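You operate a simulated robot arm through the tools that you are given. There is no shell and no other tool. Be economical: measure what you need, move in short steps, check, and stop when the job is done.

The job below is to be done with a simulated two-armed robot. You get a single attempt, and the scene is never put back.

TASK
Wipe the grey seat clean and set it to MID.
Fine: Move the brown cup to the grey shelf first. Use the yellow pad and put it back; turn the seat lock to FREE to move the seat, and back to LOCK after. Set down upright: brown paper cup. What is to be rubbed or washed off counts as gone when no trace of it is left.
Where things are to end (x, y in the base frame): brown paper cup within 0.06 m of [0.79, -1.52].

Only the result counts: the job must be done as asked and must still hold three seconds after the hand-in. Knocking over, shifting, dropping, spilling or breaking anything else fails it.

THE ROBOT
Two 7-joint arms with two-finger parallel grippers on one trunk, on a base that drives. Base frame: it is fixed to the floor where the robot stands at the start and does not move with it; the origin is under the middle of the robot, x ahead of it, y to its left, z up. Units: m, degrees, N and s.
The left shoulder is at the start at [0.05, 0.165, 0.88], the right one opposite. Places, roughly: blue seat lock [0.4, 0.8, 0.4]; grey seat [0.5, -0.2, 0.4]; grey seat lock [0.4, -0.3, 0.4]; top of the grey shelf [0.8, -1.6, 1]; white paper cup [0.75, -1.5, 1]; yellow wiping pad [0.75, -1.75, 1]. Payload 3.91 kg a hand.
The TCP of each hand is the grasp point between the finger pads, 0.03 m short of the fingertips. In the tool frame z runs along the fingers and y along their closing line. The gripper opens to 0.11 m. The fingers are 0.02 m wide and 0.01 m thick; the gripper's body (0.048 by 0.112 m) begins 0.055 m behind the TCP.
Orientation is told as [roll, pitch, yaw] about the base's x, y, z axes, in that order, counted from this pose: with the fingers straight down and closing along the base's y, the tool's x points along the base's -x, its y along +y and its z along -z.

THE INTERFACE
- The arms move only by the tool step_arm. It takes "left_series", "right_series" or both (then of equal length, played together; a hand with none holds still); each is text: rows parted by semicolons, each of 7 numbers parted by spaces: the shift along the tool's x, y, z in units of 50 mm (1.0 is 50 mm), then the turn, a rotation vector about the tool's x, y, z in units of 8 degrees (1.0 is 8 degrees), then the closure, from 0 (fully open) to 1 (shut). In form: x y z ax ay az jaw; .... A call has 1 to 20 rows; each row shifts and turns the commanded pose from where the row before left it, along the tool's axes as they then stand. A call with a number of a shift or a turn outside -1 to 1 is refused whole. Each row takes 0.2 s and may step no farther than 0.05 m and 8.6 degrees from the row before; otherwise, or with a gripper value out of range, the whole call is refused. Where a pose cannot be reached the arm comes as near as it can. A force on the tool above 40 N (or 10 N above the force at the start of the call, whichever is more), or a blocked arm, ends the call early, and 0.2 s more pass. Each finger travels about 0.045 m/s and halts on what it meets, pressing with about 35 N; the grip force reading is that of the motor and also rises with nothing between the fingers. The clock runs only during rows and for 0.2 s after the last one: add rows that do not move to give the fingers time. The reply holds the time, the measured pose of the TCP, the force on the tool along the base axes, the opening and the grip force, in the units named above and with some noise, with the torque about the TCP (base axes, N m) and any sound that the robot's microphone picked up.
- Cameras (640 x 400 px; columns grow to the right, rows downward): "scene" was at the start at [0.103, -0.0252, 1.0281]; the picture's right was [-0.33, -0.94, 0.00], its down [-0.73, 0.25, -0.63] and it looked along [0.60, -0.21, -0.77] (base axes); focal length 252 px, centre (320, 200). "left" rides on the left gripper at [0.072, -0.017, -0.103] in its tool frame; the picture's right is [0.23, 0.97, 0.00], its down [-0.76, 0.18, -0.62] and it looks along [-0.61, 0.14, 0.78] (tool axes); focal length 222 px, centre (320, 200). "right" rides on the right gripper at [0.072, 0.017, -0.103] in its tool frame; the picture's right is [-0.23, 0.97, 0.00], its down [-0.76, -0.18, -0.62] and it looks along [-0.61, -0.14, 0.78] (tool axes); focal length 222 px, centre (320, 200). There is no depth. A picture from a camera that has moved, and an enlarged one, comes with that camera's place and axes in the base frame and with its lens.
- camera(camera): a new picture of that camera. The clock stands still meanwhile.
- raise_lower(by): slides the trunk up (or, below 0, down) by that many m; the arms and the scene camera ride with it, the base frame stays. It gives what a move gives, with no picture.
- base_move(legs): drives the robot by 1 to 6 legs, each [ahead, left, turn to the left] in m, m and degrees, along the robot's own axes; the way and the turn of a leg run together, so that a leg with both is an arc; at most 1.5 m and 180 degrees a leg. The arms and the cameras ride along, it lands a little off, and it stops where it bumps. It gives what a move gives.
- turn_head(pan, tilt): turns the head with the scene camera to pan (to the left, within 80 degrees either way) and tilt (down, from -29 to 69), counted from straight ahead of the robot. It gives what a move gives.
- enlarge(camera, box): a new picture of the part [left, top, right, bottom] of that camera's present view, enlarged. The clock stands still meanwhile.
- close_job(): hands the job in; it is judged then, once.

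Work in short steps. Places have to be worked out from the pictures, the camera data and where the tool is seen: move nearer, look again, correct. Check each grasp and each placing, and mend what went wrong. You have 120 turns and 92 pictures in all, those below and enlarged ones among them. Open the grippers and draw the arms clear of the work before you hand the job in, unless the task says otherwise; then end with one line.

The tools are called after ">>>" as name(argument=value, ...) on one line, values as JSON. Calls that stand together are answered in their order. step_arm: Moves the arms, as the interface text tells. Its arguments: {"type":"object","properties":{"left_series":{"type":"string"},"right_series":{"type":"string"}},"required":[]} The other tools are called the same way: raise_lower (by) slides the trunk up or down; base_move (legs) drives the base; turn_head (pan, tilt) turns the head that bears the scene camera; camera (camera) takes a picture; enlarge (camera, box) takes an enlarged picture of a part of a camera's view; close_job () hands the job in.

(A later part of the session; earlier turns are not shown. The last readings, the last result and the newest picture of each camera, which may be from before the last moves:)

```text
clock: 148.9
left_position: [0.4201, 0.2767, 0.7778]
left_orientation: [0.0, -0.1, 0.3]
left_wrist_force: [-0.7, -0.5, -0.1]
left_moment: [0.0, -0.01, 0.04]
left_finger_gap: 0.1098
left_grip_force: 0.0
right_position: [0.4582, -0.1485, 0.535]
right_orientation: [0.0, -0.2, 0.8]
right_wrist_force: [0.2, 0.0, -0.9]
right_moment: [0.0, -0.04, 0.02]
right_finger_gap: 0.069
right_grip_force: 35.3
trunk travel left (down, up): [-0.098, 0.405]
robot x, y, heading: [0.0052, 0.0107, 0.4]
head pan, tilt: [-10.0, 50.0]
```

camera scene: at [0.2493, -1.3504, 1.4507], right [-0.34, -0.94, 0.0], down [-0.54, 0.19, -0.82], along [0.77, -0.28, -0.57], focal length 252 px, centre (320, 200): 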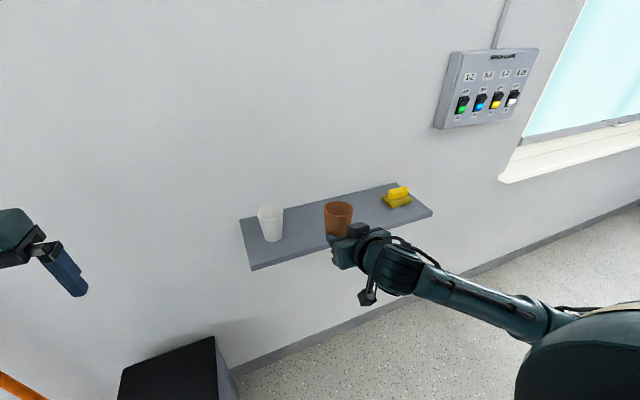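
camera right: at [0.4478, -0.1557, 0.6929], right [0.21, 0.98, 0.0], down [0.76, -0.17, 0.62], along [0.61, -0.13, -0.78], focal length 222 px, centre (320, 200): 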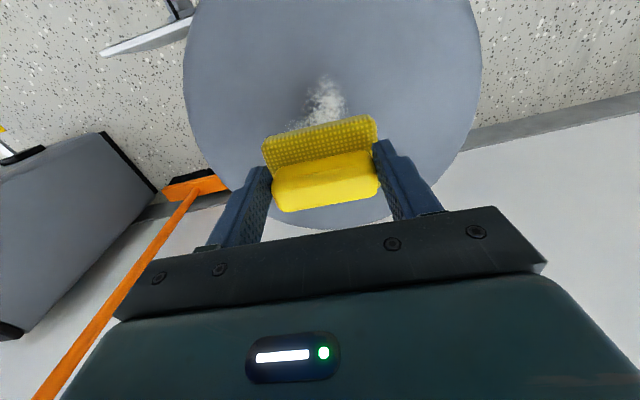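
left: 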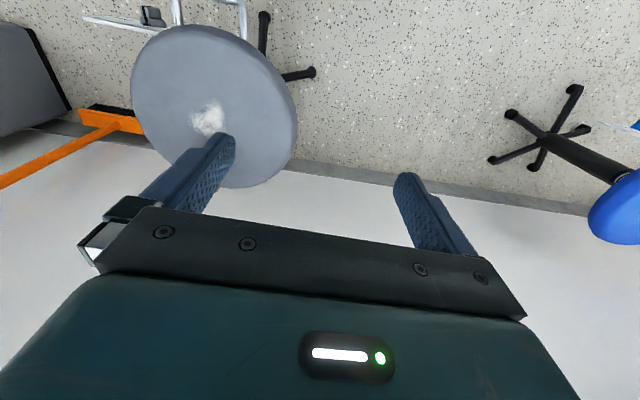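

>>> camera(camera="right")

>>> step_arm(right_series="0 0 0.04 0 0 0 0.8; 0 0 0 0 0 0 0.8")

```text
34 pictures are left
camera right: at [0.3855, -0.1324, 0.6388], right [0.21, 0.98, 0.0], down [0.76, -0.17, 0.62], along [0.61, -0.13, -0.78], focal length 222 px, centre (320, 200)
```

right: 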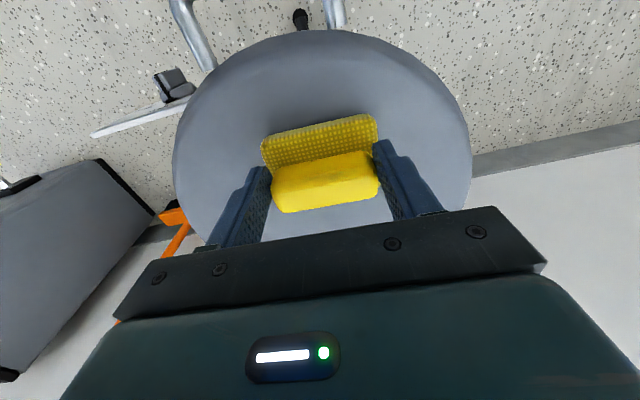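

```text
clock: 149.5
left_position: [0.4203, 0.2756, 0.7797]
left_orientation: [-0.1, -0.1, 0.4]
left_wrist_force: [-0.3, 0.4, 0.3]
left_moment: [-0.01, 0.02, 0.02]
left_finger_gap: 0.11
left_grip_force: 0.1
right_position: [0.4588, -0.148, 0.5341]
right_orientation: [0.0, -0.2, 0.8]
right_wrist_force: [-0.9, -1.0, 7.7]
right_moment: [-0.09, 0.16, 0.05]
right_finger_gap: 0.0687
right_grip_force: 35.0
trunk travel left (down, up): [-0.098, 0.405]
robot x, y, heading: [0.0041, 0.0148, 0.3]
head pan, tilt: [-10.0, 50.0]
```

Light contact regained (8 N). I wipe all three lanes again with slightly more pressure.

>>> step_arm(right_series="-0.5 0 0.02 0 0 0 0.8; -0.5 0 0 0 0 0 0.8; -0.5 0 0 0 0 0 0.8; -0.5 0 0 0 0 0 0.8; -0.4 0 0 0 0 0 0.8; 0 -0.5 0 0 0 0 0.8; 0.5 0 0 0 0 0 0.8; 0.5 0 0 0 0 0 0.8; 0.5 0 0 0 0 0 0.8; 0.5 0 0 0 0 0 0.8; 0.5 0 0 0 0 0 0.8; 0 -0.6 0 0 0 0 0.8; -0.5 0 0 0 0 0 0.8; -0.5 0 0 0 0 0 0.8; -0.5 0 0 0 0 0 0.8; -0.5 0 0 0 0 0 0.8; -0.5 0 0 0 0 0 0.8")

```text
clock: 153.1
left_position: [0.4193, 0.276, 0.7799]
left_orientation: [0.0, -0.2, 0.3]
left_wrist_force: [-0.3, -0.3, -0.2]
left_moment: [0.0, -0.03, 0.02]
left_finger_gap: 0.11
left_grip_force: 0.1
right_position: [0.5801, -0.2009, 0.5329]
right_orientation: [0.0, -0.3, 0.9]
right_wrist_force: [-4.1, 0.9, 18.4]
right_moment: [-0.01, 0.59, -0.05]
right_finger_gap: 0.0689
right_grip_force: 35.1
trunk travel left (down, up): [-0.098, 0.405]
robot x, y, heading: [0.0053, 0.0142, 0.4]
head pan, tilt: [-10.0, 50.0]
```

Lift the pad and retract toward the robot's right to inspect the seat.

>>> step_arm(right_series="0 0 -0.5 0 0 0 0.8; 0 0 -1 0 0 0 0.8; 0 0 -1 0 0 0 0.8; 0.9 0 -0.4 0 0 0 0.8; 0.9 0 0 0 0 0 0.8; 0.9 -0.4 0 0 0 0 0.8; 0.6 -0.75 0 0 0 0 0.8; 0 -0.9 0 0 0 0 0.8; 0 -0.9 0 0 0 0 0.8")

>>> enlarge(camera="scene", box=[250, 130, 400, 260])

```text
clock: 155.1
left_position: [0.4209, 0.2761, 0.7805]
left_orientation: [0.0, -0.1, 0.3]
left_wrist_force: [-0.5, 0.6, -0.5]
left_moment: [-0.02, -0.01, -0.01]
left_finger_gap: 0.1102
left_grip_force: 0.2
right_position: [0.4158, -0.3514, 0.675]
right_orientation: [0.0, 0.0, 0.9]
right_wrist_force: [-0.3, -0.2, -0.2]
right_moment: [0.01, -0.02, -0.02]
right_finger_gap: 0.0687
right_grip_force: 35.5
trunk travel left (down, up): [-0.098, 0.405]
robot x, y, heading: [0.0049, 0.0094, 0.4]
head pan, tilt: [-10.0, 50.0]
```

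```text
3.08 times, centred on (325, 195) of scene
camera zoom: at [0.1109, -0.001, 1.0269], right [-0.17, -0.99, 0.0], down [-0.76, 0.13, -0.64], along [0.63, -0.11, -0.77], focal length 775 px, centre (305, 215)
```

zoom: 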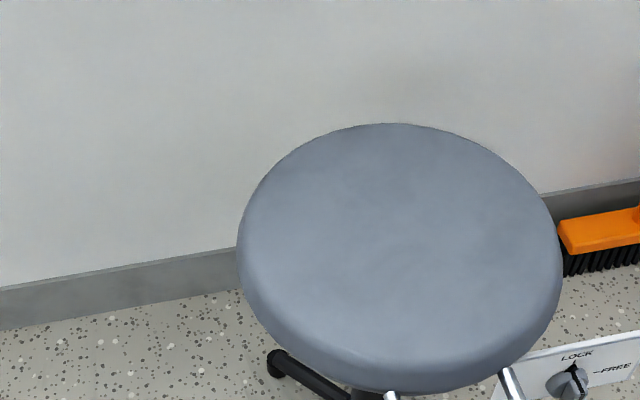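

Looks clean; one tighter check for faint traces.

>>> enlarge(camera="scene", box=[305, 155, 385, 220])

```text
6.15 times, centred on (345, 188) of scene
camera zoom: at [0.1109, -0.001, 1.0269], right [-0.17, -0.99, 0.0], down [-0.76, 0.13, -0.64], along [0.63, -0.11, -0.77], focal length 1550 px, centre (166, 277)
```

zoom: 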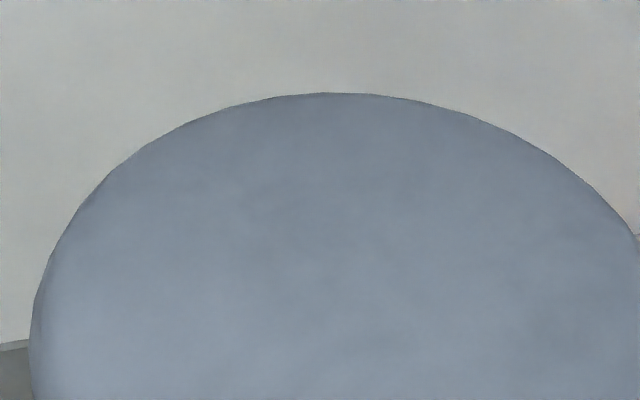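

Clean. Now return the pad: raise, back off and drive to the shelf.

>>> raise_lower(by=0.4)

>>> base_move(legs=[[-0.2, 0, -0.4], [0, -0.8, 0], [0, -0.8, 0]])

>>> step_arm(right_series="0 0.9 0 0 0 0 0.8; 0 0.9 0 0 0 0 0.8; 0 0.8 0 0 0 0 0.8")

```text
clock: 158.9
left_position: [0.4191, 0.2754, 1.1784]
left_orientation: [-0.1, -0.1, 0.3]
left_wrist_force: [0.3, -1.1, 0.8]
left_moment: [-0.02, 0.02, 0.02]
left_finger_gap: 0.11
left_grip_force: 0.1
right_position: [0.4158, -0.3511, 1.0749]
right_orientation: [0.1, 0.0, 0.6]
right_wrist_force: [-0.9, -0.6, -0.6]
right_moment: [0.03, 0.01, -0.01]
right_finger_gap: 0.069
right_grip_force: 34.7
trunk travel left (down, up): [-0.498, 0.005]
robot x, y, heading: [0.0029, 0.0083, 0.1]
head pan, tilt: [-10.0, 50.0]
```

```text
clock: 174.7
left_position: [0.2157, -1.3372, 1.1795]
left_orientation: [0.1, -0.1, 0.2]
left_wrist_force: [-0.2, -0.8, 0.2]
left_moment: [-0.03, 0.0, 0.0]
left_finger_gap: 0.1099
left_grip_force: 0.2
right_position: [0.2133, -1.9643, 1.0763]
right_orientation: [-0.1, -0.1, 0.8]
right_wrist_force: [0.2, -0.3, -0.3]
right_moment: [0.0, 0.01, 0.02]
right_finger_gap: 0.069
right_grip_force: 35.3
trunk travel left (down, up): [-0.498, 0.005]
robot x, y, heading: [-0.2008, -1.6009, 0.1]
head pan, tilt: [-10.0, 50.0]
```

```text
clock: 175.5
left_position: [0.2156, -1.3357, 1.1789]
left_orientation: [0.0, 0.0, 0.3]
left_wrist_force: [-0.6, -0.5, -0.2]
left_moment: [-0.02, 0.0, 0.01]
left_finger_gap: 0.1101
left_grip_force: 0.1
right_position: [0.208, -1.8309, 1.0751]
right_orientation: [-0.1, 0.0, 0.9]
right_wrist_force: [0.4, 0.5, 0.3]
right_moment: [-0.02, 0.04, 0.02]
right_finger_gap: 0.0687
right_grip_force: 34.9
trunk travel left (down, up): [-0.498, 0.005]
robot x, y, heading: [-0.1992, -1.602, 0.5]
head pan, tilt: [-10.0, 50.0]
```

>>> base_move(legs=[[0.37, 0, 0]])

>>> turn_head(pan=-15, tilt=35)

```text
clock: 177.8
left_position: [0.5892, -1.3363, 1.1787]
left_orientation: [0.0, 0.0, 0.3]
left_wrist_force: [0.4, 0.0, -0.4]
left_moment: [0.03, -0.01, 0.0]
left_finger_gap: 0.1099
left_grip_force: 0.1
right_position: [0.582, -1.831, 1.0756]
right_orientation: [0.1, -0.1, 0.9]
right_wrist_force: [-0.5, 0.1, -0.8]
right_moment: [0.02, 0.04, 0.0]
right_finger_gap: 0.0689
right_grip_force: 34.8
trunk travel left (down, up): [-0.498, 0.005]
robot x, y, heading: [0.1744, -1.6025, 0.1]
head pan, tilt: [-10.0, 50.0]
```

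```text
clock: 178.6
left_position: [0.5882, -1.3357, 1.1795]
left_orientation: [0.2, 0.0, 0.3]
left_wrist_force: [0.2, -0.4, 0.7]
left_moment: [0.01, -0.03, -0.01]
left_finger_gap: 0.11
left_grip_force: 0.0
right_position: [0.5806, -1.8303, 1.0747]
right_orientation: [0.0, 0.0, 0.7]
right_wrist_force: [0.3, -0.1, -1.2]
right_moment: [-0.01, 0.0, -0.01]
right_finger_gap: 0.0688
right_grip_force: 34.8
trunk travel left (down, up): [-0.498, 0.005]
robot x, y, heading: [0.1735, -1.6004, 0.3]
head pan, tilt: [-15.0, 35.0]
```

Arm forward 0.219 m and 0.9 cm to the left, to be above the pad's home.

>>> step_arm(right_series="-0.88 0.04 0 0 0 0 0.8; -0.88 0.03 0 0 0 0 0.8; -0.88 0.02 0 0 0 0 0.8; -0.88 0.02 0 0 0 0 0.8; -0.86 0.01 0 0 0 0 0.8; 0 0 0 0 0 0 0.8")

```text
clock: 180.0
left_position: [0.5878, -1.3364, 1.1791]
left_orientation: [0.1, -0.1, 0.2]
left_wrist_force: [-0.6, 0.1, 0.2]
left_moment: [0.03, -0.03, 0.01]
left_finger_gap: 0.1101
left_grip_force: 0.0
right_position: [0.8001, -1.8219, 1.0776]
right_orientation: [0.1, 0.0, 0.9]
right_wrist_force: [-0.3, -1.1, -0.7]
right_moment: [0.03, 0.01, -0.01]
right_finger_gap: 0.0689
right_grip_force: 34.9
trunk travel left (down, up): [-0.498, 0.005]
robot x, y, heading: [0.1739, -1.5991, -0.1]
head pan, tilt: [-15.0, 35.0]
```

Exactly over home. I lower 0.051 m by the trunk, then the last millimetres.

>>> raise_lower(by=-0.05)

>>> step_arm(right_series="0 0 0.04 0 0 0 0.8; 0 0 0.04 0 0 0 0.8; 0 0 0 0 0 0 0.8")

```text
clock: 180.9
left_position: [0.5881, -1.3358, 1.129]
left_orientation: [0.1, -0.1, 0.2]
left_wrist_force: [-0.6, 0.3, 1.0]
left_moment: [0.01, -0.02, 0.0]
left_finger_gap: 0.1104
left_grip_force: 0.0
right_position: [0.8001, -1.8222, 1.0264]
right_orientation: [0.1, -0.1, 0.8]
right_wrist_force: [0.9, 0.6, -0.2]
right_moment: [-0.01, 0.0, 0.04]
right_finger_gap: 0.069
right_grip_force: 35.5
trunk travel left (down, up): [-0.448, 0.055]
robot x, y, heading: [0.1715, -1.5969, 0.5]
head pan, tilt: [-15.0, 35.0]
```

```text
clock: 181.7
left_position: [0.5891, -1.3363, 1.1292]
left_orientation: [0.1, 0.0, 0.2]
left_wrist_force: [0.6, -0.7, 0.2]
left_moment: [0.02, 0.0, 0.01]
left_finger_gap: 0.11
left_grip_force: 0.1
right_position: [0.8007, -1.823, 1.022]
right_orientation: [-0.1, 0.0, 0.8]
right_wrist_force: [0.2, -0.1, -0.1]
right_moment: [0.0, 0.0, 0.04]
right_finger_gap: 0.0689
right_grip_force: 35.4
trunk travel left (down, up): [-0.448, 0.055]
robot x, y, heading: [0.1738, -1.5961, 0.1]
head pan, tilt: [-15.0, 35.0]
```

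>>> step_arm(right_series="0 0 0.03 0 0 0 0.8; 0 0 0.02 0 0 0 0.8; 0 0 0 0 0 0 0.8")

```text
clock: 182.5
left_position: [0.5864, -1.3363, 1.1284]
left_orientation: [0.0, -0.1, 0.2]
left_wrist_force: [-0.4, -0.1, -0.4]
left_moment: [0.01, 0.01, 0.01]
left_finger_gap: 0.1098
left_grip_force: 0.0
right_position: [0.8003, -1.8225, 1.021]
right_orientation: [0.1, -0.1, 0.9]
right_wrist_force: [0.2, 0.7, -1.1]
right_moment: [0.02, -0.01, -0.01]
right_finger_gap: 0.0689
right_grip_force: 34.9
trunk travel left (down, up): [-0.448, 0.055]
robot x, y, heading: [0.1731, -1.6042, 0.0]
head pan, tilt: [-15.0, 35.0]
```

>>> step_arm(right_series="0 0 0.03 0 0 0 0.8; 0 0 0.03 0 0 0 0.8; 0 0 0 0 0 0 0.8")

>>> enlarge(camera="scene", box=[290, 120, 410, 220])

```text
clock: 183.3
left_position: [0.5878, -1.3356, 1.1296]
left_orientation: [0.0, -0.2, 0.2]
left_wrist_force: [0.1, 0.1, 0.6]
left_moment: [0.0, -0.02, 0.02]
left_finger_gap: 0.1098
left_grip_force: 0.0
right_position: [0.7999, -1.8227, 1.0192]
right_orientation: [0.0, -0.2, 0.9]
right_wrist_force: [1.8, -1.1, 10.2]
right_moment: [-0.13, 0.01, 0.01]
right_finger_gap: 0.0688
right_grip_force: 35.3
trunk travel left (down, up): [-0.448, 0.055]
robot x, y, heading: [0.1738, -1.5972, 0.2]
head pan, tilt: [-15.0, 35.0]
```

```text
4.00 times, centred on (350, 170) of scene
camera zoom: at [0.2873, -1.6214, 1.3989], right [-0.25, -0.97, 0.0], down [-0.55, 0.15, -0.82], along [0.79, -0.21, -0.57], focal length 1007 px, centre (200, 320)
```

zoom: 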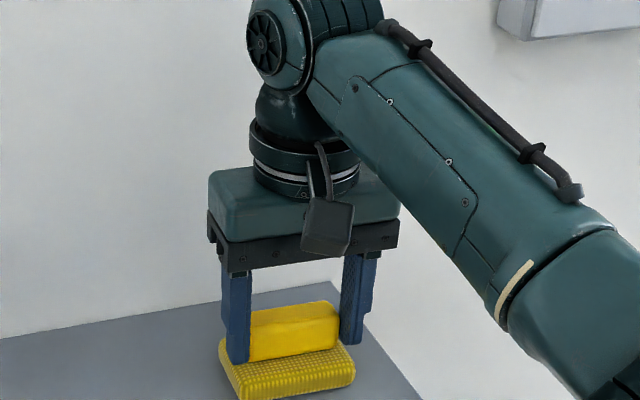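

Contact (10 N). I release and lift the hand away via the trunk.

>>> step_arm(right_series="0 0 -0.02 0 0 0 0.35; 0 0 0 0 0 0 0.25; 0 0 0 0 0 0 0.1; 0 0 0 0 0 0 0; 0 0 0 0 0 0 0; 0 0 0 0 0 0 0")

>>> raise_lower(by=0.058)

>>> step_arm(right_series="0.9 0 0 0 0 0 0; 0.9 0 0 0 0 0 0; 0.9 0 0 0 0 0 0; 0.9 0 0 0 0 0 0; 0.9 0 0 0 0 0 0; 0.9 0 0 0 0 0 0; 0.9 0 0 0 0 0 0; 0.9 0 0 0 0 0 0")

>>> enlarge(camera="scene", box=[200, 120, 420, 270])

```text
clock: 184.7
left_position: [0.5876, -1.3371, 1.1288]
left_orientation: [0.1, -0.1, 0.2]
left_wrist_force: [-0.3, 0.0, -0.2]
left_moment: [-0.01, 0.0, -0.05]
left_finger_gap: 0.1099
left_grip_force: 0.0
right_position: [0.8003, -1.8225, 1.0176]
right_orientation: [0.0, 0.0, 0.7]
right_wrist_force: [-0.8, -0.3, 0.1]
right_moment: [0.0, -0.04, -0.02]
right_finger_gap: 0.1099
right_grip_force: 0.0
trunk travel left (down, up): [-0.448, 0.055]
robot x, y, heading: [0.1709, -1.5985, 0.2]
head pan, tilt: [-15.0, 35.0]
```

```text
clock: 185.7
left_position: [0.5875, -1.3363, 1.1835]
left_orientation: [0.2, -0.1, 0.3]
left_wrist_force: [-0.2, -0.1, 0.5]
left_moment: [0.02, -0.05, -0.02]
left_finger_gap: 0.11
left_grip_force: 0.1
right_position: [0.8007, -1.8234, 1.0736]
right_orientation: [0.0, 0.0, 0.8]
right_wrist_force: [-0.5, -0.6, -1.1]
right_moment: [-0.03, 0.02, -0.02]
right_finger_gap: 0.1099
right_grip_force: 0.0
right hand out of reach, approached as far as the arm can: row 1
trunk travel left (down, up): [-0.503, 0.0]
robot x, y, heading: [0.1742, -1.5985, 0.3]
head pan, tilt: [-15.0, 35.0]
```

```text
clock: 187.5
left_position: [0.5881, -1.3363, 1.1837]
left_orientation: [0.0, -0.1, 0.2]
left_wrist_force: [0.3, -0.7, 0.2]
left_moment: [-0.02, -0.01, 0.02]
left_finger_gap: 0.1103
left_grip_force: 0.1
right_position: [0.4491, -1.8284, 1.0718]
right_orientation: [0.1, 0.2, 0.7]
right_wrist_force: [-0.4, 0.0, -0.4]
right_moment: [-0.01, -0.01, -0.01]
right_finger_gap: 0.11
right_grip_force: 0.0
right hand out of reach, approached as far as the arm can: row 8
trunk travel left (down, up): [-0.503, 0.0]
robot x, y, heading: [0.1717, -1.6032, 0.2]
head pan, tilt: [-15.0, 35.0]
```

```text
2.67 times, centred on (310, 195) of scene
camera zoom: at [0.2881, -1.6216, 1.4537], right [-0.25, -0.97, 0.0], down [-0.55, 0.15, -0.82], along [0.79, -0.21, -0.57], focal length 672 px, centre (347, 213)
```

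zoom: 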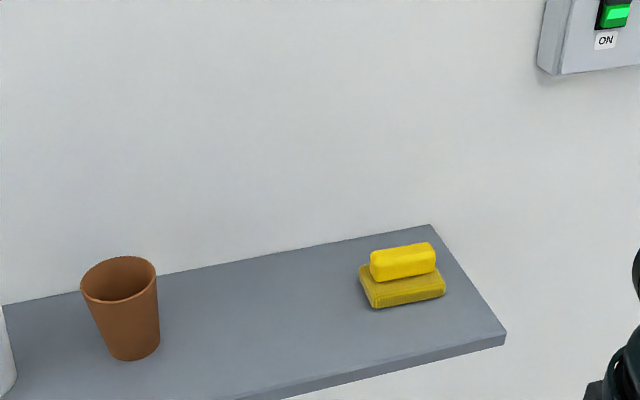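

Pad and cup are in place. Now the lock: knob estimated at (0.40,-0.30,0.379), handle bar near (0.35,-0.17,0.445). I drive back in front of the stool, a bit farther away, and lower the trunk.

>>> base_move(legs=[[-0.31, 0, 0], [0, 0.76, 0], [0, 0.76, 0]])

>>> raise_lower(by=-0.4)

>>> raise_lower(by=-0.1)

```text
clock: 202.8
left_position: [0.2533, 0.1647, 1.1841]
left_orientation: [0.0, -0.1, 1.2]
left_wrist_force: [0.5, -0.6, -0.2]
left_moment: [-0.01, -0.01, 0.03]
left_finger_gap: 0.1099
left_grip_force: 0.0
right_position: [0.123, -0.3309, 1.0712]
right_orientation: [0.1, 0.0, 1.8]
right_wrist_force: [-0.7, -0.3, -0.4]
right_moment: [-0.04, 0.02, 0.04]
right_finger_gap: 0.1101
right_grip_force: 0.1
trunk travel left (down, up): [-0.503, 0.0]
robot x, y, heading: [-0.1629, -0.107, 1.6]
head pan, tilt: [-15.0, 35.0]
```

```text
clock: 206.6
left_position: [0.2536, 0.1637, 0.7851]
left_orientation: [0.1, -0.1, 1.0]
left_wrist_force: [-0.8, -1.0, 0.6]
left_moment: [0.01, 0.01, -0.04]
left_finger_gap: 0.11
left_grip_force: 0.1
right_position: [0.1229, -0.3311, 0.671]
right_orientation: [0.0, 0.1, 1.8]
right_wrist_force: [-0.2, 0.2, 0.3]
right_moment: [-0.03, -0.01, 0.0]
right_finger_gap: 0.1098
right_grip_force: 0.2
trunk travel left (down, up): [-0.103, 0.4]
robot x, y, heading: [-0.1601, -0.1091, 1.1]
head pan, tilt: [-15.0, 35.0]
```

```text
clock: 207.9
left_position: [0.2531, 0.1636, 0.6836]
left_orientation: [0.1, -0.1, 1.2]
left_wrist_force: [0.6, -0.3, -0.2]
left_moment: [-0.01, -0.02, -0.04]
left_finger_gap: 0.11
left_grip_force: 0.0
right_position: [0.124, -0.332, 0.5719]
right_orientation: [0.0, 0.0, 1.8]
right_wrist_force: [0.0, 0.2, -0.3]
right_moment: [0.0, 0.01, 0.0]
right_finger_gap: 0.11
right_grip_force: 0.1
trunk travel left (down, up): [-0.003, 0.5]
robot x, y, heading: [-0.1556, -0.106, 1.6]
head pan, tilt: [-15.0, 35.0]
```

Straighten the heading, then bring the right hand forward/down and turn it to point horizontally ahead.

>>> base_move(legs=[[0, 0, -1.5]])

>>> step_arm(right_series="-0.9 0 0 0 0 0 0; -0.9 0 0 0 0 0 0; -0.5 0 0.8 0 0 0 0; 0 0 0.9 0 0 0 0; 0 0 0 0 -1 0 0; 0 0 0 0 -1 0 0; 0 0 0 0 -1 0 0; 0 0 0 0 -1 0 0; 0 0 0 0 -1 0 0; 0 0 0 0 -1 0 0; 0 0 0 0 -1 0 0; 0 0 0 0 -1 0 0; 0 0 0 0 -1 0 0; 0 0 0 0 -1 0 0; 0 0 0 0 -1 0 0; 0 0 0 0 -0.25 0 0")

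>>> camera(camera="right")

```text
clock: 208.7
left_position: [0.2603, 0.1537, 0.6827]
left_orientation: [0.1, 0.0, -0.2]
left_wrist_force: [-0.6, -0.2, 0.1]
left_moment: [-0.02, -0.03, 0.0]
left_finger_gap: 0.11
left_grip_force: 0.1
right_position: [0.1172, -0.3377, 0.5709]
right_orientation: [0.0, 0.1, 0.3]
right_wrist_force: [-0.5, -0.7, -0.3]
right_moment: [0.01, 0.01, 0.03]
right_finger_gap: 0.1098
right_grip_force: 0.1
trunk travel left (down, up): [-0.003, 0.5]
robot x, y, heading: [-0.1599, -0.1054, -0.2]
head pan, tilt: [-15.0, 35.0]
```

```text
clock: 212.1
left_position: [0.2605, 0.1533, 0.6843]
left_orientation: [0.0, -0.2, -0.3]
left_wrist_force: [-0.1, 1.1, -0.3]
left_moment: [-0.02, -0.01, -0.02]
left_finger_gap: 0.1102
left_grip_force: 0.1
right_position: [0.2322, -0.3387, 0.487]
right_orientation: [82.9, -90.1, -82.9]
right_wrist_force: [-0.2, 0.5, -1.3]
right_moment: [0.0, -0.02, -0.02]
right_finger_gap: 0.11
right_grip_force: 0.1
trunk travel left (down, up): [-0.003, 0.5]
robot x, y, heading: [-0.1589, -0.1033, -0.3]
head pan, tilt: [-15.0, 35.0]
```

```text
29 pictures are left
camera right: at [0.1287, -0.3219, 0.4147], right [0.0, 0.97, 0.23], down [-0.62, -0.18, 0.76], along [0.78, -0.14, 0.61], focal length 222 px, centre (320, 200)
```

right: 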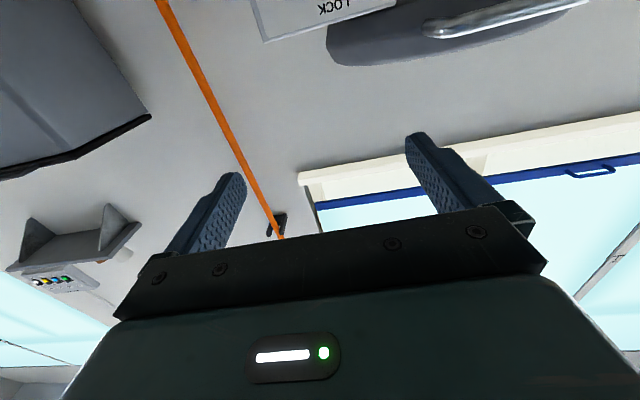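

Pointing horizontally. I look with the head camera at knob and handle to refine positions.

>>> turn_head(pan=-12, tilt=48)

>>> camera(camera="scene")

```text
clock: 212.8
left_position: [0.2599, 0.1526, 0.6837]
left_orientation: [0.0, -0.1, -0.3]
left_wrist_force: [0.8, -0.1, -0.1]
left_moment: [0.0, 0.01, -0.02]
left_finger_gap: 0.1103
left_grip_force: 0.1
right_position: [0.2329, -0.3402, 0.4869]
right_orientation: [-37.6, -89.9, 37.7]
right_wrist_force: [0.5, 0.0, -0.3]
right_moment: [-0.01, 0.0, 0.02]
right_finger_gap: 0.1098
right_grip_force: 0.0
trunk travel left (down, up): [-0.003, 0.5]
robot x, y, heading: [-0.1587, -0.109, -0.5]
head pan, tilt: [-12.0, 48.0]
```

```text
28 pictures are left
camera scene: at [-0.0505, -0.1242, 0.9347], right [-0.21, -0.98, 0.0], down [-0.73, 0.16, -0.67], along [0.65, -0.14, -0.74], focal length 252 px, centre (320, 200)
```

scene: 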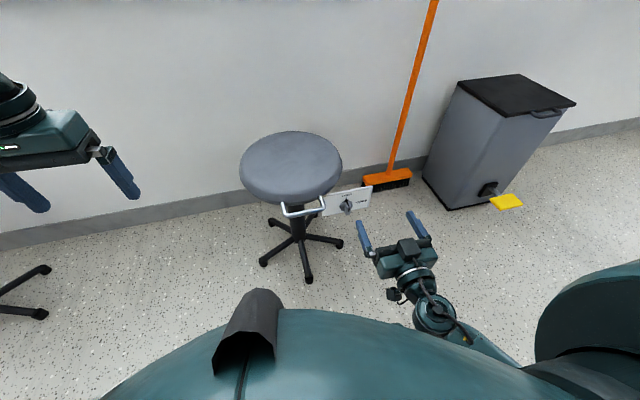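

>>> enlarge(camera="scene", box=[270, 160, 450, 280])

```text
3.33 times, centred on (360, 220) of scene
camera zoom: at [-0.0505, -0.1242, 0.9347], right [-0.21, -0.98, 0.0], down [-0.73, 0.16, -0.67], along [0.65, -0.14, -0.74], focal length 840 px, centre (187, 133)
```

zoom: 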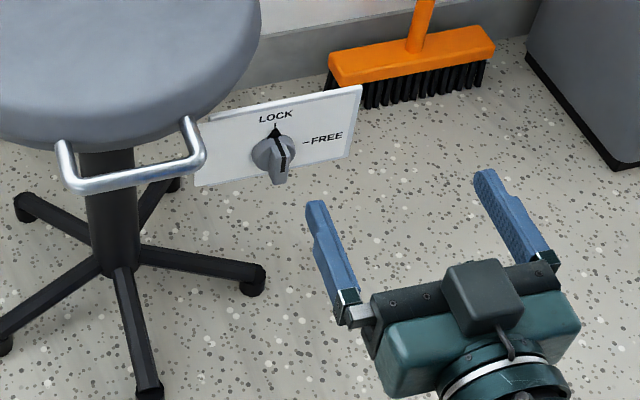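

Knob centre ≈(0.395,-0.30,0.373), fin front at x≈0.39. I line the right hand up in front of it.

>>> step_arm(right_series="0.8 0.3 0 0 0 0 0; 0.8 0.3 0 0 0 0 0; 0.68 0.2 0 0 0 0 0; 0 0 0.9 0 0 0 0; 0 0 0.7 0 0 0 0; 0 0 0 0 0 0 0")

>>> enlarge(camera="scene", box=[300, 160, 420, 260])

```text
clock: 213.6
left_position: [0.2599, 0.1533, 0.6807]
left_orientation: [0.0, 0.0, -0.3]
left_wrist_force: [0.3, 0.1, -0.6]
left_moment: [-0.03, -0.03, 0.05]
left_finger_gap: 0.11
left_grip_force: 0.1
right_position: [0.2716, -0.3572, 0.4995]
right_orientation: [169.9, -75.9, -175.7]
right_wrist_force: [-0.3, -0.1, 0.2]
right_moment: [0.02, -0.01, 0.0]
right_finger_gap: 0.1099
right_grip_force: 0.1
trunk travel left (down, up): [-0.003, 0.5]
robot x, y, heading: [-0.1553, -0.1054, -0.5]
head pan, tilt: [-12.0, 48.0]
stopped in row 3 (right hand): the arm was blocked; the commanded pose is now the measured one
```

```text
4.00 times, centred on (360, 210) of scene
camera zoom: at [-0.0508, -0.1226, 0.9314], right [-0.21, -0.98, 0.0], down [-0.73, 0.16, -0.67], along [0.65, -0.14, -0.74], focal length 1007 px, centre (160, 160)
```

zoom: 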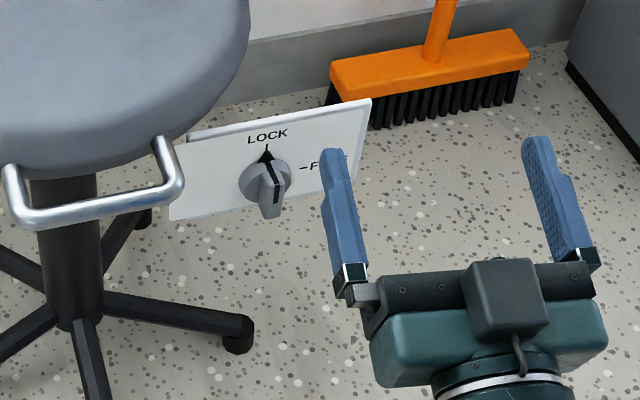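

The arm got blocked against itself this close. I back the base 0.13 m and restore the hand's orientation while extending.

>>> base_move(legs=[[-0.13, 0, 0.5]])

>>> step_arm(right_series="0 0 0.9 0 0.9 0 0; 0 0 0.9 0 0.86 0 0; 0 0 0.6 0 0 0 0")

```text
clock: 214.9
left_position: [0.1281, 0.1561, 0.6827]
left_orientation: [0.1, 0.1, 0.3]
left_wrist_force: [-0.7, -0.1, -0.2]
left_moment: [0.01, 0.01, 0.01]
left_finger_gap: 0.1102
left_grip_force: 0.0
right_position: [0.1435, -0.354, 0.4976]
right_orientation: [169.6, -76.4, -175.2]
right_wrist_force: [0.5, -0.1, 0.5]
right_moment: [0.0, 0.01, 0.01]
right_finger_gap: 0.1098
right_grip_force: 0.1
trunk travel left (down, up): [-0.003, 0.5]
robot x, y, heading: [-0.292, -0.1103, 0.4]
head pan, tilt: [-12.0, 48.0]
```

```text
clock: 215.7
left_position: [0.1268, 0.1569, 0.684]
left_orientation: [0.1, 0.0, 0.3]
left_wrist_force: [-0.6, -0.1, 0.4]
left_moment: [0.0, 0.0, -0.06]
left_finger_gap: 0.1097
left_grip_force: 0.0
right_position: [0.2592, -0.364, 0.5126]
right_orientation: [75.4, -87.5, -80.6]
right_wrist_force: [-0.2, -0.4, 0.7]
right_moment: [-0.01, 0.03, 0.02]
right_finger_gap: 0.11
right_grip_force: 0.1
trunk travel left (down, up): [-0.003, 0.5]
robot x, y, heading: [-0.2866, -0.1049, 0.1]
head pan, tilt: [-12.0, 48.0]
```

Small yaw error (-5°); I correct it, then go down and left to line up with the knob.

>>> step_arm(right_series="0 0 0 -0.65 0 -0.3 0; 0.7 0.5 0 0 0 0 0; 0.7 0.5 0 0 0 0 0; 0.7 0.3 0 0 0 0 0; 0.7 0 0 0 0 0 0; 0 0 0 0 0 0 0")

>>> enlarge(camera="scene", box=[270, 120, 400, 220])

```text
clock: 216.4
left_position: [0.1267, 0.1578, 0.6841]
left_orientation: [0.2, -0.1, 0.4]
left_wrist_force: [0.0, 0.2, 0.1]
left_moment: [-0.01, -0.01, -0.01]
left_finger_gap: 0.1097
left_grip_force: 0.1
right_position: [0.2665, -0.4082, 0.4836]
right_orientation: [-92.9, -74.3, 93.6]
right_wrist_force: [-0.4, -0.2, -0.1]
right_moment: [0.0, -0.01, 0.01]
right_finger_gap: 0.11
right_grip_force: 0.1
trunk travel left (down, up): [-0.003, 0.5]
robot x, y, heading: [-0.2899, -0.108, 0.1]
head pan, tilt: [-12.0, 48.0]
stopped in row 3 (right hand): the arm was blocked; the commanded pose is now the measured one
```

```text
4.00 times, centred on (335, 170) of scene
camera zoom: at [-0.1803, -0.1225, 0.9344], right [-0.2, -0.98, 0.0], down [-0.73, 0.15, -0.67], along [0.66, -0.14, -0.74], focal length 1007 px, centre (260, 320)
```

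zoom: 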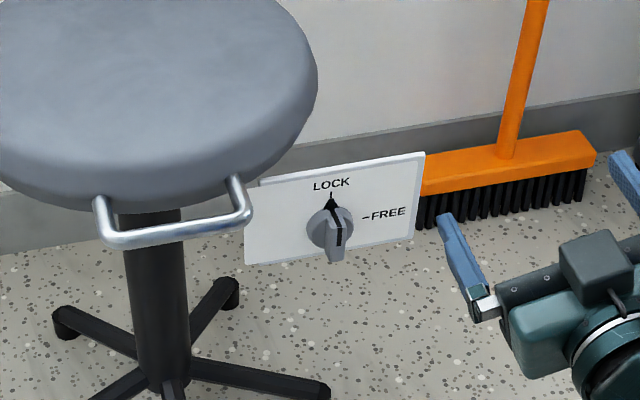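

Blocked again. I look at the right arm's posture.

>>> turn_head(pan=-45, tilt=62)

>>> camera(camera="scene")

```text
clock: 217.4
left_position: [0.1264, 0.1589, 0.6852]
left_orientation: [0.0, -0.1, 0.3]
left_wrist_force: [0.0, 0.0, 0.6]
left_moment: [-0.01, -0.02, 0.01]
left_finger_gap: 0.1101
left_grip_force: 0.1
right_position: [0.2664, -0.4088, 0.4835]
right_orientation: [-92.8, -74.3, 93.6]
right_wrist_force: [-0.1, 0.6, 0.2]
right_moment: [-0.02, -0.01, -0.01]
right_finger_gap: 0.1098
right_grip_force: 0.1
trunk travel left (down, up): [-0.003, 0.5]
robot x, y, heading: [-0.2844, -0.1068, 0.1]
head pan, tilt: [-45.0, 62.0]
```

```text
24 pictures are left
camera scene: at [-0.2116, -0.1522, 0.9171], right [-0.7, -0.71, 0.0], down [-0.63, 0.62, -0.47], along [0.33, -0.33, -0.88], focal length 252 px, centre (320, 200)
```

scene: 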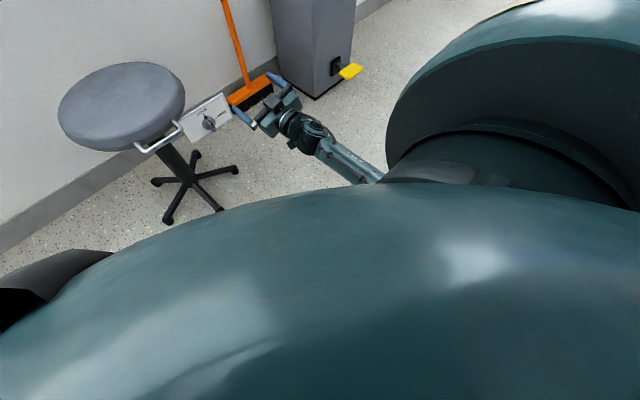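

The arm is folded tightly because the trunk is low. I raise the trunk 0.2 m and fix the 16° roll, so the arm hangs straighter.

>>> raise_lower(by=0.2)

>>> step_arm(right_series="0 0 0 0 0 0.98 0; 0 0 0 0 0 0.98 0; 0.8 0 0 0 0 0 0; 0.8 0 0 0 0 0 0; 0.8 0 0 0 0 0 0")

```text
clock: 219.6
left_position: [0.1269, 0.1568, 0.8831]
left_orientation: [0.1, -0.1, 0.4]
left_wrist_force: [-0.4, 1.1, 0.3]
left_moment: [-0.03, -0.03, 0.01]
left_finger_gap: 0.1101
left_grip_force: 0.1
right_position: [0.2667, -0.4085, 0.6836]
right_orientation: [-92.8, -74.4, 93.4]
right_wrist_force: [0.0, -0.3, 0.3]
right_moment: [-0.01, -0.01, 0.04]
right_finger_gap: 0.1103
right_grip_force: 0.1
trunk travel left (down, up): [-0.203, 0.3]
robot x, y, heading: [-0.2919, -0.104, 0.0]
head pan, tilt: [-45.0, 62.0]
```

```text
clock: 220.8
left_position: [0.1276, 0.1571, 0.8853]
left_orientation: [0.1, 0.0, 0.3]
left_wrist_force: [-0.6, 0.1, -0.7]
left_moment: [-0.01, 0.0, -0.04]
left_finger_gap: 0.11
left_grip_force: 0.1
right_position: [0.2668, -0.4092, 0.562]
right_orientation: [175.8, -89.1, -175.2]
right_wrist_force: [0.8, -0.2, 0.2]
right_moment: [0.03, -0.02, 0.03]
right_finger_gap: 0.1098
right_grip_force: 0.1
trunk travel left (down, up): [-0.203, 0.3]
robot x, y, heading: [-0.2859, -0.1041, -0.1]
head pan, tilt: [-45.0, 62.0]
```

Free again. Continue left and down stepwise.

>>> step_arm(right_series="0 0.7 0 0 0 0 0; 0 0.7 0 0 0 0 0; 0 0.7 0 0 0 0 0; 0.7 0 0 0 0 0 0; 0.7 0 0 0 0 0 0; 0.7 0 0 0 0 0 0")

```text
clock: 222.2
left_position: [0.128, 0.1574, 0.8891]
left_orientation: [0.0, -0.1, 0.3]
left_wrist_force: [0.0, 0.0, -0.4]
left_moment: [0.01, 0.01, 0.01]
left_finger_gap: 0.1097
left_grip_force: 0.0
right_position: [0.1433, -0.3549, 0.3777]
right_orientation: [-21.1, -78.1, 20.6]
right_wrist_force: [-0.2, -0.6, -0.4]
right_moment: [-0.05, 0.04, 0.01]
right_finger_gap: 0.1101
right_grip_force: 0.0
right hand out of reach, approached as far as the arm can: row 6
trunk travel left (down, up): [-0.203, 0.3]
robot x, y, heading: [-0.2919, -0.1089, 0.4]
head pan, tilt: [-45.0, 62.0]
stopped in row 6 (right hand): the arm was blocked; the commanded pose is now the measured one
```

The horizontal pose is out of reach so low. A −50° pitch can also grip the vertical fin (closing along y), and turning about x swings the hand to the right side. I set that pitch and go to a pre-grasp point.

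>>> step_arm(right_series="0 0 0 0 0.9 0.26 0; 0 0 0 0 0.9 0.26 0; 0 0 0 0 0.9 0 0; 0 0 0 0 0.9 0 0; -0.76 0.28 0.47 0 0 0 0; -0.76 0.28 0.47 0 0 0 0; -0.76 0.28 0.47 0 0 0 0; -0.76 0.28 0.47 0 0 0 0; 0 0 0 0 0 0 0")

```text
clock: 222.9
left_position: [0.1285, 0.1577, 0.8956]
left_orientation: [0.0, -0.2, 0.2]
left_wrist_force: [-0.6, 0.0, -0.2]
left_moment: [0.01, 0.0, 0.01]
left_finger_gap: 0.11
left_grip_force: 0.0
right_position: [0.2321, -0.3535, 0.4482]
right_orientation: [0.1, -71.9, -1.7]
right_wrist_force: [0.2, 0.0, -0.1]
right_moment: [0.01, 0.03, -0.03]
right_finger_gap: 0.11
right_grip_force: 0.0
trunk travel left (down, up): [-0.203, 0.3]
robot x, y, heading: [-0.285, -0.1058, 0.2]
head pan, tilt: [-45.0, 62.0]
stopped in row 3 (right hand): the arm was blocked; the commanded pose is now the measured one
```

>>> step_arm(right_series="0 0 0 0 0.9 0 0; 0 0 0 0 0.9 0 0; 0 0 0 0 0.9 0 0; 0 0 0 0 0 0 0")

>>> camera(camera="scene")

```text
clock: 224.1
left_position: [0.127, 0.1567, 0.8987]
left_orientation: [0.1, 0.0, 0.4]
left_wrist_force: [0.3, 0.0, 0.3]
left_moment: [-0.02, 0.0, -0.03]
left_finger_gap: 0.11
left_grip_force: 0.1
right_position: [0.2215, -0.3315, 0.4361]
right_orientation: [6.0, -48.1, -8.3]
right_wrist_force: [0.1, -0.5, -0.2]
right_moment: [0.02, -0.01, 0.03]
right_finger_gap: 0.1099
right_grip_force: 0.0
trunk travel left (down, up): [-0.203, 0.3]
robot x, y, heading: [-0.2876, -0.1083, 0.3]
head pan, tilt: [-45.0, 62.0]
stopped in row 4 (right hand): the arm was blocked; the commanded pose is now the measured one
```

```text
23 pictures are left
camera scene: at [-0.2116, -0.1519, 1.131], right [-0.7, -0.71, 0.0], down [-0.63, 0.62, -0.47], along [0.33, -0.33, -0.88], focal length 252 px, centre (320, 200)
```

scene: 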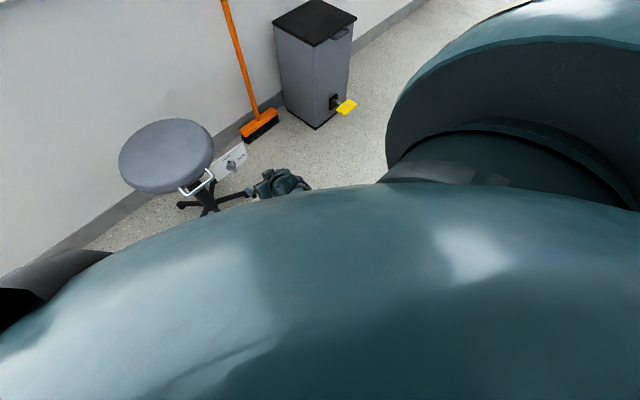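

The forearm is meeting the robot's own base whenever the hand is close to the centre line. I take the hand up and outwards, reset to tool-down, and will stand farther left so the knob lies well to the right.

>>> step_arm(right_series="-0.5 -0.5 -0.45 0 0 0 0; -0.5 -0.5 -0.45 0 0 0 0; -0.5 -0.5 -0.45 0 0 0 0; -0.5 -0.5 -0.45 0 0 0 0; -0.6 0 -0.55 0 0 0 0; -0.6 0 -0.55 0 0 0 0; -0.6 0 -0.55 0 0 0 0; 0 0 0 0 1 0 0; 0 0 0 0 1 0 0; 0 0 0 0 1 0 0; 0 0 0 0 1 0 0; 0 0 0 0 1 0 0; 0 0 0 0 1 0 0")

>>> base_move(legs=[[0, 0.22, 0]])

```text
clock: 224.8
left_position: [0.1273, 0.1571, 0.9004]
left_orientation: [0.1, -0.1, 0.4]
left_wrist_force: [0.1, 0.9, 0.9]
left_moment: [0.0, -0.01, 0.05]
left_finger_gap: 0.11
left_grip_force: 0.1
right_position: [0.2409, -0.298, 0.5298]
right_orientation: [22.8, -48.4, -20.1]
right_wrist_force: [-0.3, 0.3, 0.6]
right_moment: [-0.03, 0.0, 0.0]
right_finger_gap: 0.1099
right_grip_force: 0.1
trunk travel left (down, up): [-0.203, 0.3]
robot x, y, heading: [-0.2862, -0.108, 0.1]
head pan, tilt: [-45.0, 62.0]
stopped in row 3 (right hand): the arm was blocked; the commanded pose is now the measured one
```

```text
clock: 227.3
left_position: [0.1263, 0.3774, 0.8995]
left_orientation: [0.1, -0.1, 0.3]
left_wrist_force: [0.0, -0.5, -0.8]
left_moment: [-0.01, -0.02, -0.02]
left_finger_gap: 0.1098
left_grip_force: 0.1
right_position: [0.2419, -0.0758, 0.5327]
right_orientation: [23.3, -48.6, -20.4]
right_wrist_force: [0.3, 0.2, 0.2]
right_moment: [0.02, 0.02, 0.03]
right_finger_gap: 0.11
right_grip_force: 0.1
trunk travel left (down, up): [-0.203, 0.3]
robot x, y, heading: [-0.2888, 0.112, 0.2]
head pan, tilt: [-45.0, 62.0]
```

Still entangled. I back the base for room, then push the hand forward and up in small steps.

>>> base_move(legs=[[-0.04, 0, 0]])

>>> step_arm(right_series="-0.5 0 -0.45 0 0 0 0; -0.5 0 -0.45 0 0 0 0; -0.5 0 -0.45 0 0 0 0; -0.5 0 -0.45 0 0 0 0; -0.5 0 -0.45 0 0 0 0; -0.5 0 -0.45 0 0 0 0")

```text
clock: 228.2
left_position: [0.0877, 0.3772, 0.9]
left_orientation: [0.1, -0.1, 0.3]
left_wrist_force: [0.5, 0.6, 0.4]
left_moment: [0.03, 0.01, 0.01]
left_finger_gap: 0.1102
left_grip_force: 0.1
right_position: [0.2011, -0.0764, 0.5334]
right_orientation: [23.5, -48.6, -20.6]
right_wrist_force: [0.1, 0.2, 0.7]
right_moment: [0.01, 0.03, 0.0]
right_finger_gap: 0.1098
right_grip_force: 0.0
trunk travel left (down, up): [-0.203, 0.3]
robot x, y, heading: [-0.3283, 0.115, 0.2]
head pan, tilt: [-45.0, 62.0]
```

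```text
clock: 229.5
left_position: [0.0871, 0.3779, 0.9017]
left_orientation: [0.1, -0.1, 0.2]
left_wrist_force: [0.4, -0.4, -0.1]
left_moment: [-0.02, 0.02, -0.01]
left_finger_gap: 0.1099
left_grip_force: 0.0
right_position: [0.1604, -0.0654, 0.6558]
right_orientation: [31.8, -39.8, -25.9]
right_wrist_force: [0.4, -0.4, 0.1]
right_moment: [-0.02, 0.0, -0.01]
right_finger_gap: 0.1105
right_grip_force: 0.0
trunk travel left (down, up): [-0.203, 0.3]
robot x, y, heading: [-0.3315, 0.1144, 0.3]
head pan, tilt: [-45.0, 62.0]
stopped in row 6 (right hand): the arm was blocked; the commanded pose is now the measured one
```

I now rotate the hand back to tool-down here.

>>> step_arm(right_series="0 0 0 0.375 0.8 -0.236 0; 0 0 0 0.375 0.8 -0.236 0; 0 0 0 0.375 0.8 -0.236 0; 0 0 0 0.375 0.8 -0.236 0; 0 0 0 0.375 0.8 -0.236 0; 0 0 0 0.375 0.8 -0.236 0; 0 0 0 0.375 0.8 -0.236 0")

>>> step_arm(right_series="0 -0.5 -0.6 0 0 0 0; 0 -0.5 -0.6 0 0 0 0; 0 -0.5 -0.6 0 0 0 0; 0 -0.8 0 0 0 0 0; 0 -0.8 0 0 0 0 0; 0 -0.8 0 0 0 0 0")

```text
clock: 230.2
left_position: [0.0862, 0.3772, 0.9016]
left_orientation: [0.1, 0.0, 0.3]
left_wrist_force: [-0.5, 0.4, -0.5]
left_moment: [-0.01, 0.0, 0.0]
left_finger_gap: 0.11
left_grip_force: 0.1
right_position: [0.0929, -0.0383, 0.5868]
right_orientation: [17.4, -15.5, -12.0]
right_wrist_force: [0.0, 0.5, 0.1]
right_moment: [0.0, -0.01, -0.02]
right_finger_gap: 0.1102
right_grip_force: 0.0
trunk travel left (down, up): [-0.203, 0.3]
robot x, y, heading: [-0.3277, 0.115, -0.0]
head pan, tilt: [-45.0, 62.0]
stopped in row 3 (right hand): the arm was blocked; the commanded pose is now the measured one
```

```text
clock: 231.0
left_position: [0.0856, 0.3772, 0.9028]
left_orientation: [0.2, -0.2, 0.3]
left_wrist_force: [0.7, 0.3, -0.2]
left_moment: [-0.01, -0.01, 0.0]
left_finger_gap: 0.1098
left_grip_force: 0.1
right_position: [0.0707, -0.0517, 0.6484]
right_orientation: [28.4, -13.8, -15.3]
right_wrist_force: [0.4, -0.4, 0.2]
right_moment: [0.01, 0.0, 0.01]
right_finger_gap: 0.1099
right_grip_force: 0.1
trunk travel left (down, up): [-0.203, 0.3]
robot x, y, heading: [-0.3279, 0.113, 0.2]
head pan, tilt: [-45.0, 62.0]
stopped in row 3 (right hand): the arm was blocked; the commanded pose is now the measured one
```

Try going straight up a good way.

>>> step_arm(right_series="-0.15 0.27 -0.5 0 0 0 0; -0.15 0.27 -0.5 0 0 0 0; -0.15 0.27 -0.5 0 0 0 0; -0.15 0.27 -0.5 0 0 0 0; -0.15 0.27 -0.5 0 0 0 0; -0.15 0.27 -0.5 0 0 0 0; -0.15 0.27 -0.5 0 0 0 0; -0.15 0.27 -0.5 0 0 0 0")

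>>> camera(camera="left")

```text
clock: 231.8
left_position: [0.087, 0.3776, 0.9024]
left_orientation: [0.0, -0.1, 0.5]
left_wrist_force: [-0.1, 0.0, 0.0]
left_moment: [0.02, -0.01, 0.03]
left_finger_gap: 0.11
left_grip_force: 0.0
right_position: [0.0176, -0.0264, 0.6817]
right_orientation: [29.9, -2.9, -15.2]
right_wrist_force: [-0.9, 0.1, 0.3]
right_moment: [0.01, 0.0, 0.01]
right_finger_gap: 0.1099
right_grip_force: 0.0
trunk travel left (down, up): [-0.203, 0.3]
robot x, y, heading: [-0.3297, 0.1159, 0.3]
head pan, tilt: [-45.0, 62.0]
stopped in row 4 (right hand): the arm was blocked; the commanded pose is now the measured one
```

```text
22 pictures are left
camera left: at [0.0138, 0.3603, 1.0061], right [-0.23, 0.97, 0.0], down [0.76, 0.18, 0.63], along [0.61, 0.15, -0.78], focal length 222 px, centre (320, 200)
```

left: 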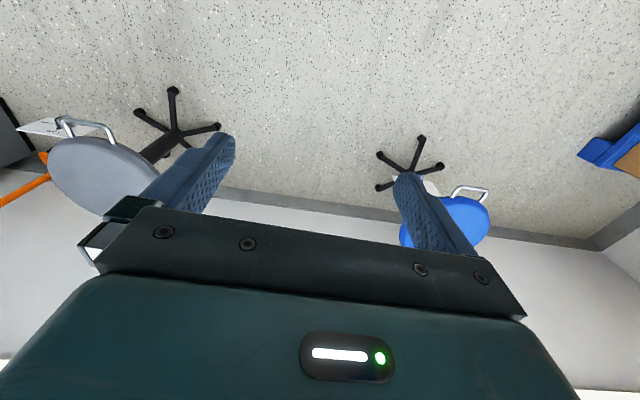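

>>> turn_head(pan=-30, tilt=50)

>>> camera(camera="scene")

```text
clock: 232.6
left_position: [0.0863, 0.3765, 0.9031]
left_orientation: [0.2, -0.1, 0.2]
left_wrist_force: [-0.3, 0.5, 1.3]
left_moment: [0.0, 0.0, 0.0]
left_finger_gap: 0.11
left_grip_force: 0.2
right_position: [0.0171, -0.0253, 0.6814]
right_orientation: [30.1, -2.8, -15.2]
right_wrist_force: [0.2, -0.4, -0.1]
right_moment: [0.0, -0.01, 0.0]
right_finger_gap: 0.11
right_grip_force: 0.1
trunk travel left (down, up): [-0.203, 0.3]
robot x, y, heading: [-0.33, 0.1152, 0.2]
head pan, tilt: [-30.0, 50.0]
```

```text
21 pictures are left
camera scene: at [-0.2318, 0.0753, 1.15], right [-0.5, -0.87, 0.0], down [-0.67, 0.38, -0.64], along [0.56, -0.32, -0.77], focal length 252 px, centre (320, 200)
```

scene: 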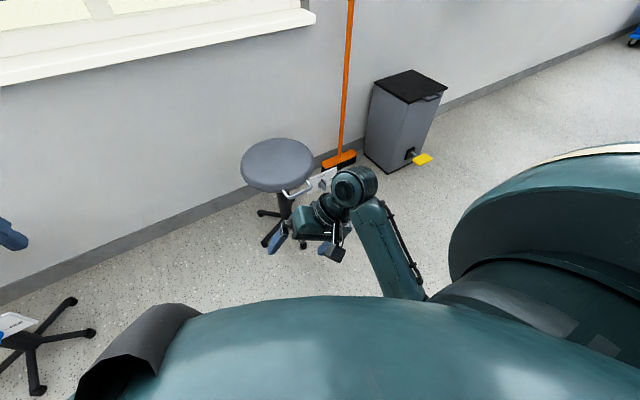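

The elbow is tucked under the torso. I stretch the arm forward and up to let the elbow come out.

>>> step_arm(right_series="-0.78 0.31 -0.12 0 0 0 0; -0.78 0.31 -0.12 0 0 0 0; -0.78 0.31 -0.12 0 0 0 0; -0.78 0.31 -0.12 0 0 0 0; -0.78 0.31 -0.12 0 0 0 0; -0.78 0.31 -0.12 0 0 0 0; -0.78 0.31 -0.12 0 0 0 0")

```text
clock: 233.1
left_position: [0.0865, 0.3791, 0.9029]
left_orientation: [0.1, -0.1, 0.4]
left_wrist_force: [-0.5, -0.2, 0.3]
left_moment: [-0.03, 0.0, 0.01]
left_finger_gap: 0.1099
left_grip_force: 0.1
right_position: [0.0123, -0.0057, 0.6386]
right_orientation: [29.3, 10.0, -14.6]
right_wrist_force: [0.4, 0.2, 0.2]
right_moment: [0.01, 0.01, -0.03]
right_finger_gap: 0.1099
right_grip_force: 0.0
trunk travel left (down, up): [-0.203, 0.3]
robot x, y, heading: [-0.3309, 0.1148, 0.1]
head pan, tilt: [-30.0, 50.0]
stopped in row 2 (right hand): the arm was blocked; the commanded pose is now the measured one
```

>>> step_arm(right_series="-0.15 -0.5 -0.28 0 0 0 0; -0.15 -0.5 -0.28 0 0 0 0; -0.15 -0.5 -0.28 0 0 0 0; -0.15 -0.5 -0.28 0 0 0 0; -0.15 -0.5 -0.28 0 0 0 0; -0.15 -0.5 -0.28 0 0 0 0; -0.15 -0.5 -0.28 0 0 0 0; -0.15 -0.5 -0.28 0 0 0 0")

```text
clock: 233.9
left_position: [0.0862, 0.3772, 0.9023]
left_orientation: [0.1, -0.1, 0.4]
left_wrist_force: [0.1, -1.2, -0.2]
left_moment: [-0.01, 0.02, -0.06]
left_finger_gap: 0.1101
left_grip_force: 0.0
right_position: [0.0109, -0.0152, 0.6489]
right_orientation: [39.9, 12.5, -12.8]
right_wrist_force: [-0.7, -0.1, -0.4]
right_moment: [-0.03, 0.03, 0.02]
right_finger_gap: 0.1096
right_grip_force: 0.1
trunk travel left (down, up): [-0.203, 0.3]
robot x, y, heading: [-0.3279, 0.1138, 0.2]
head pan, tilt: [-30.0, 50.0]
stopped in row 3 (right hand): the arm was blocked; the commanded pose is now the measured one
```

The creeping trunk height hints that the elbow presses on the mobile base. Raising the trunk should lift it clear.

>>> raise_lower(by=0.25)

>>> step_arm(right_series="-0.15 -0.5 -0.28 0 0 0 0; -0.15 -0.5 -0.28 0 0 0 0; -0.15 -0.5 -0.28 0 0 0 0; -0.15 -0.5 -0.28 0 0 0 0")

```text
clock: 236.4
left_position: [0.0857, 0.3775, 1.1348]
left_orientation: [0.0, -0.1, 0.4]
left_wrist_force: [0.7, -0.2, -0.1]
left_moment: [0.03, 0.02, 0.05]
left_finger_gap: 0.11
left_grip_force: 0.1
right_position: [0.0116, -0.0133, 0.8805]
right_orientation: [39.9, 12.5, -12.8]
right_wrist_force: [-0.8, 1.0, -0.1]
right_moment: [0.01, 0.06, 0.01]
right_finger_gap: 0.11
right_grip_force: 0.0
trunk travel left (down, up): [-0.453, 0.05]
robot x, y, heading: [-0.3229, 0.1138, 0.4]
head pan, tilt: [-30.0, 50.0]
```

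```text
clock: 237.4
left_position: [0.0859, 0.3781, 1.1338]
left_orientation: [0.1, -0.1, 0.3]
left_wrist_force: [0.9, 0.1, -0.2]
left_moment: [-0.02, -0.02, 0.0]
left_finger_gap: 0.11
left_grip_force: 0.0
right_position: [0.0117, -0.1311, 0.8538]
right_orientation: [39.8, 12.5, -12.8]
right_wrist_force: [0.8, -0.1, -0.2]
right_moment: [-0.02, 0.02, 0.01]
right_finger_gap: 0.1099
right_grip_force: 0.0
trunk travel left (down, up): [-0.453, 0.05]
robot x, y, heading: [-0.3291, 0.1103, 0.0]
head pan, tilt: [-30.0, 50.0]
```

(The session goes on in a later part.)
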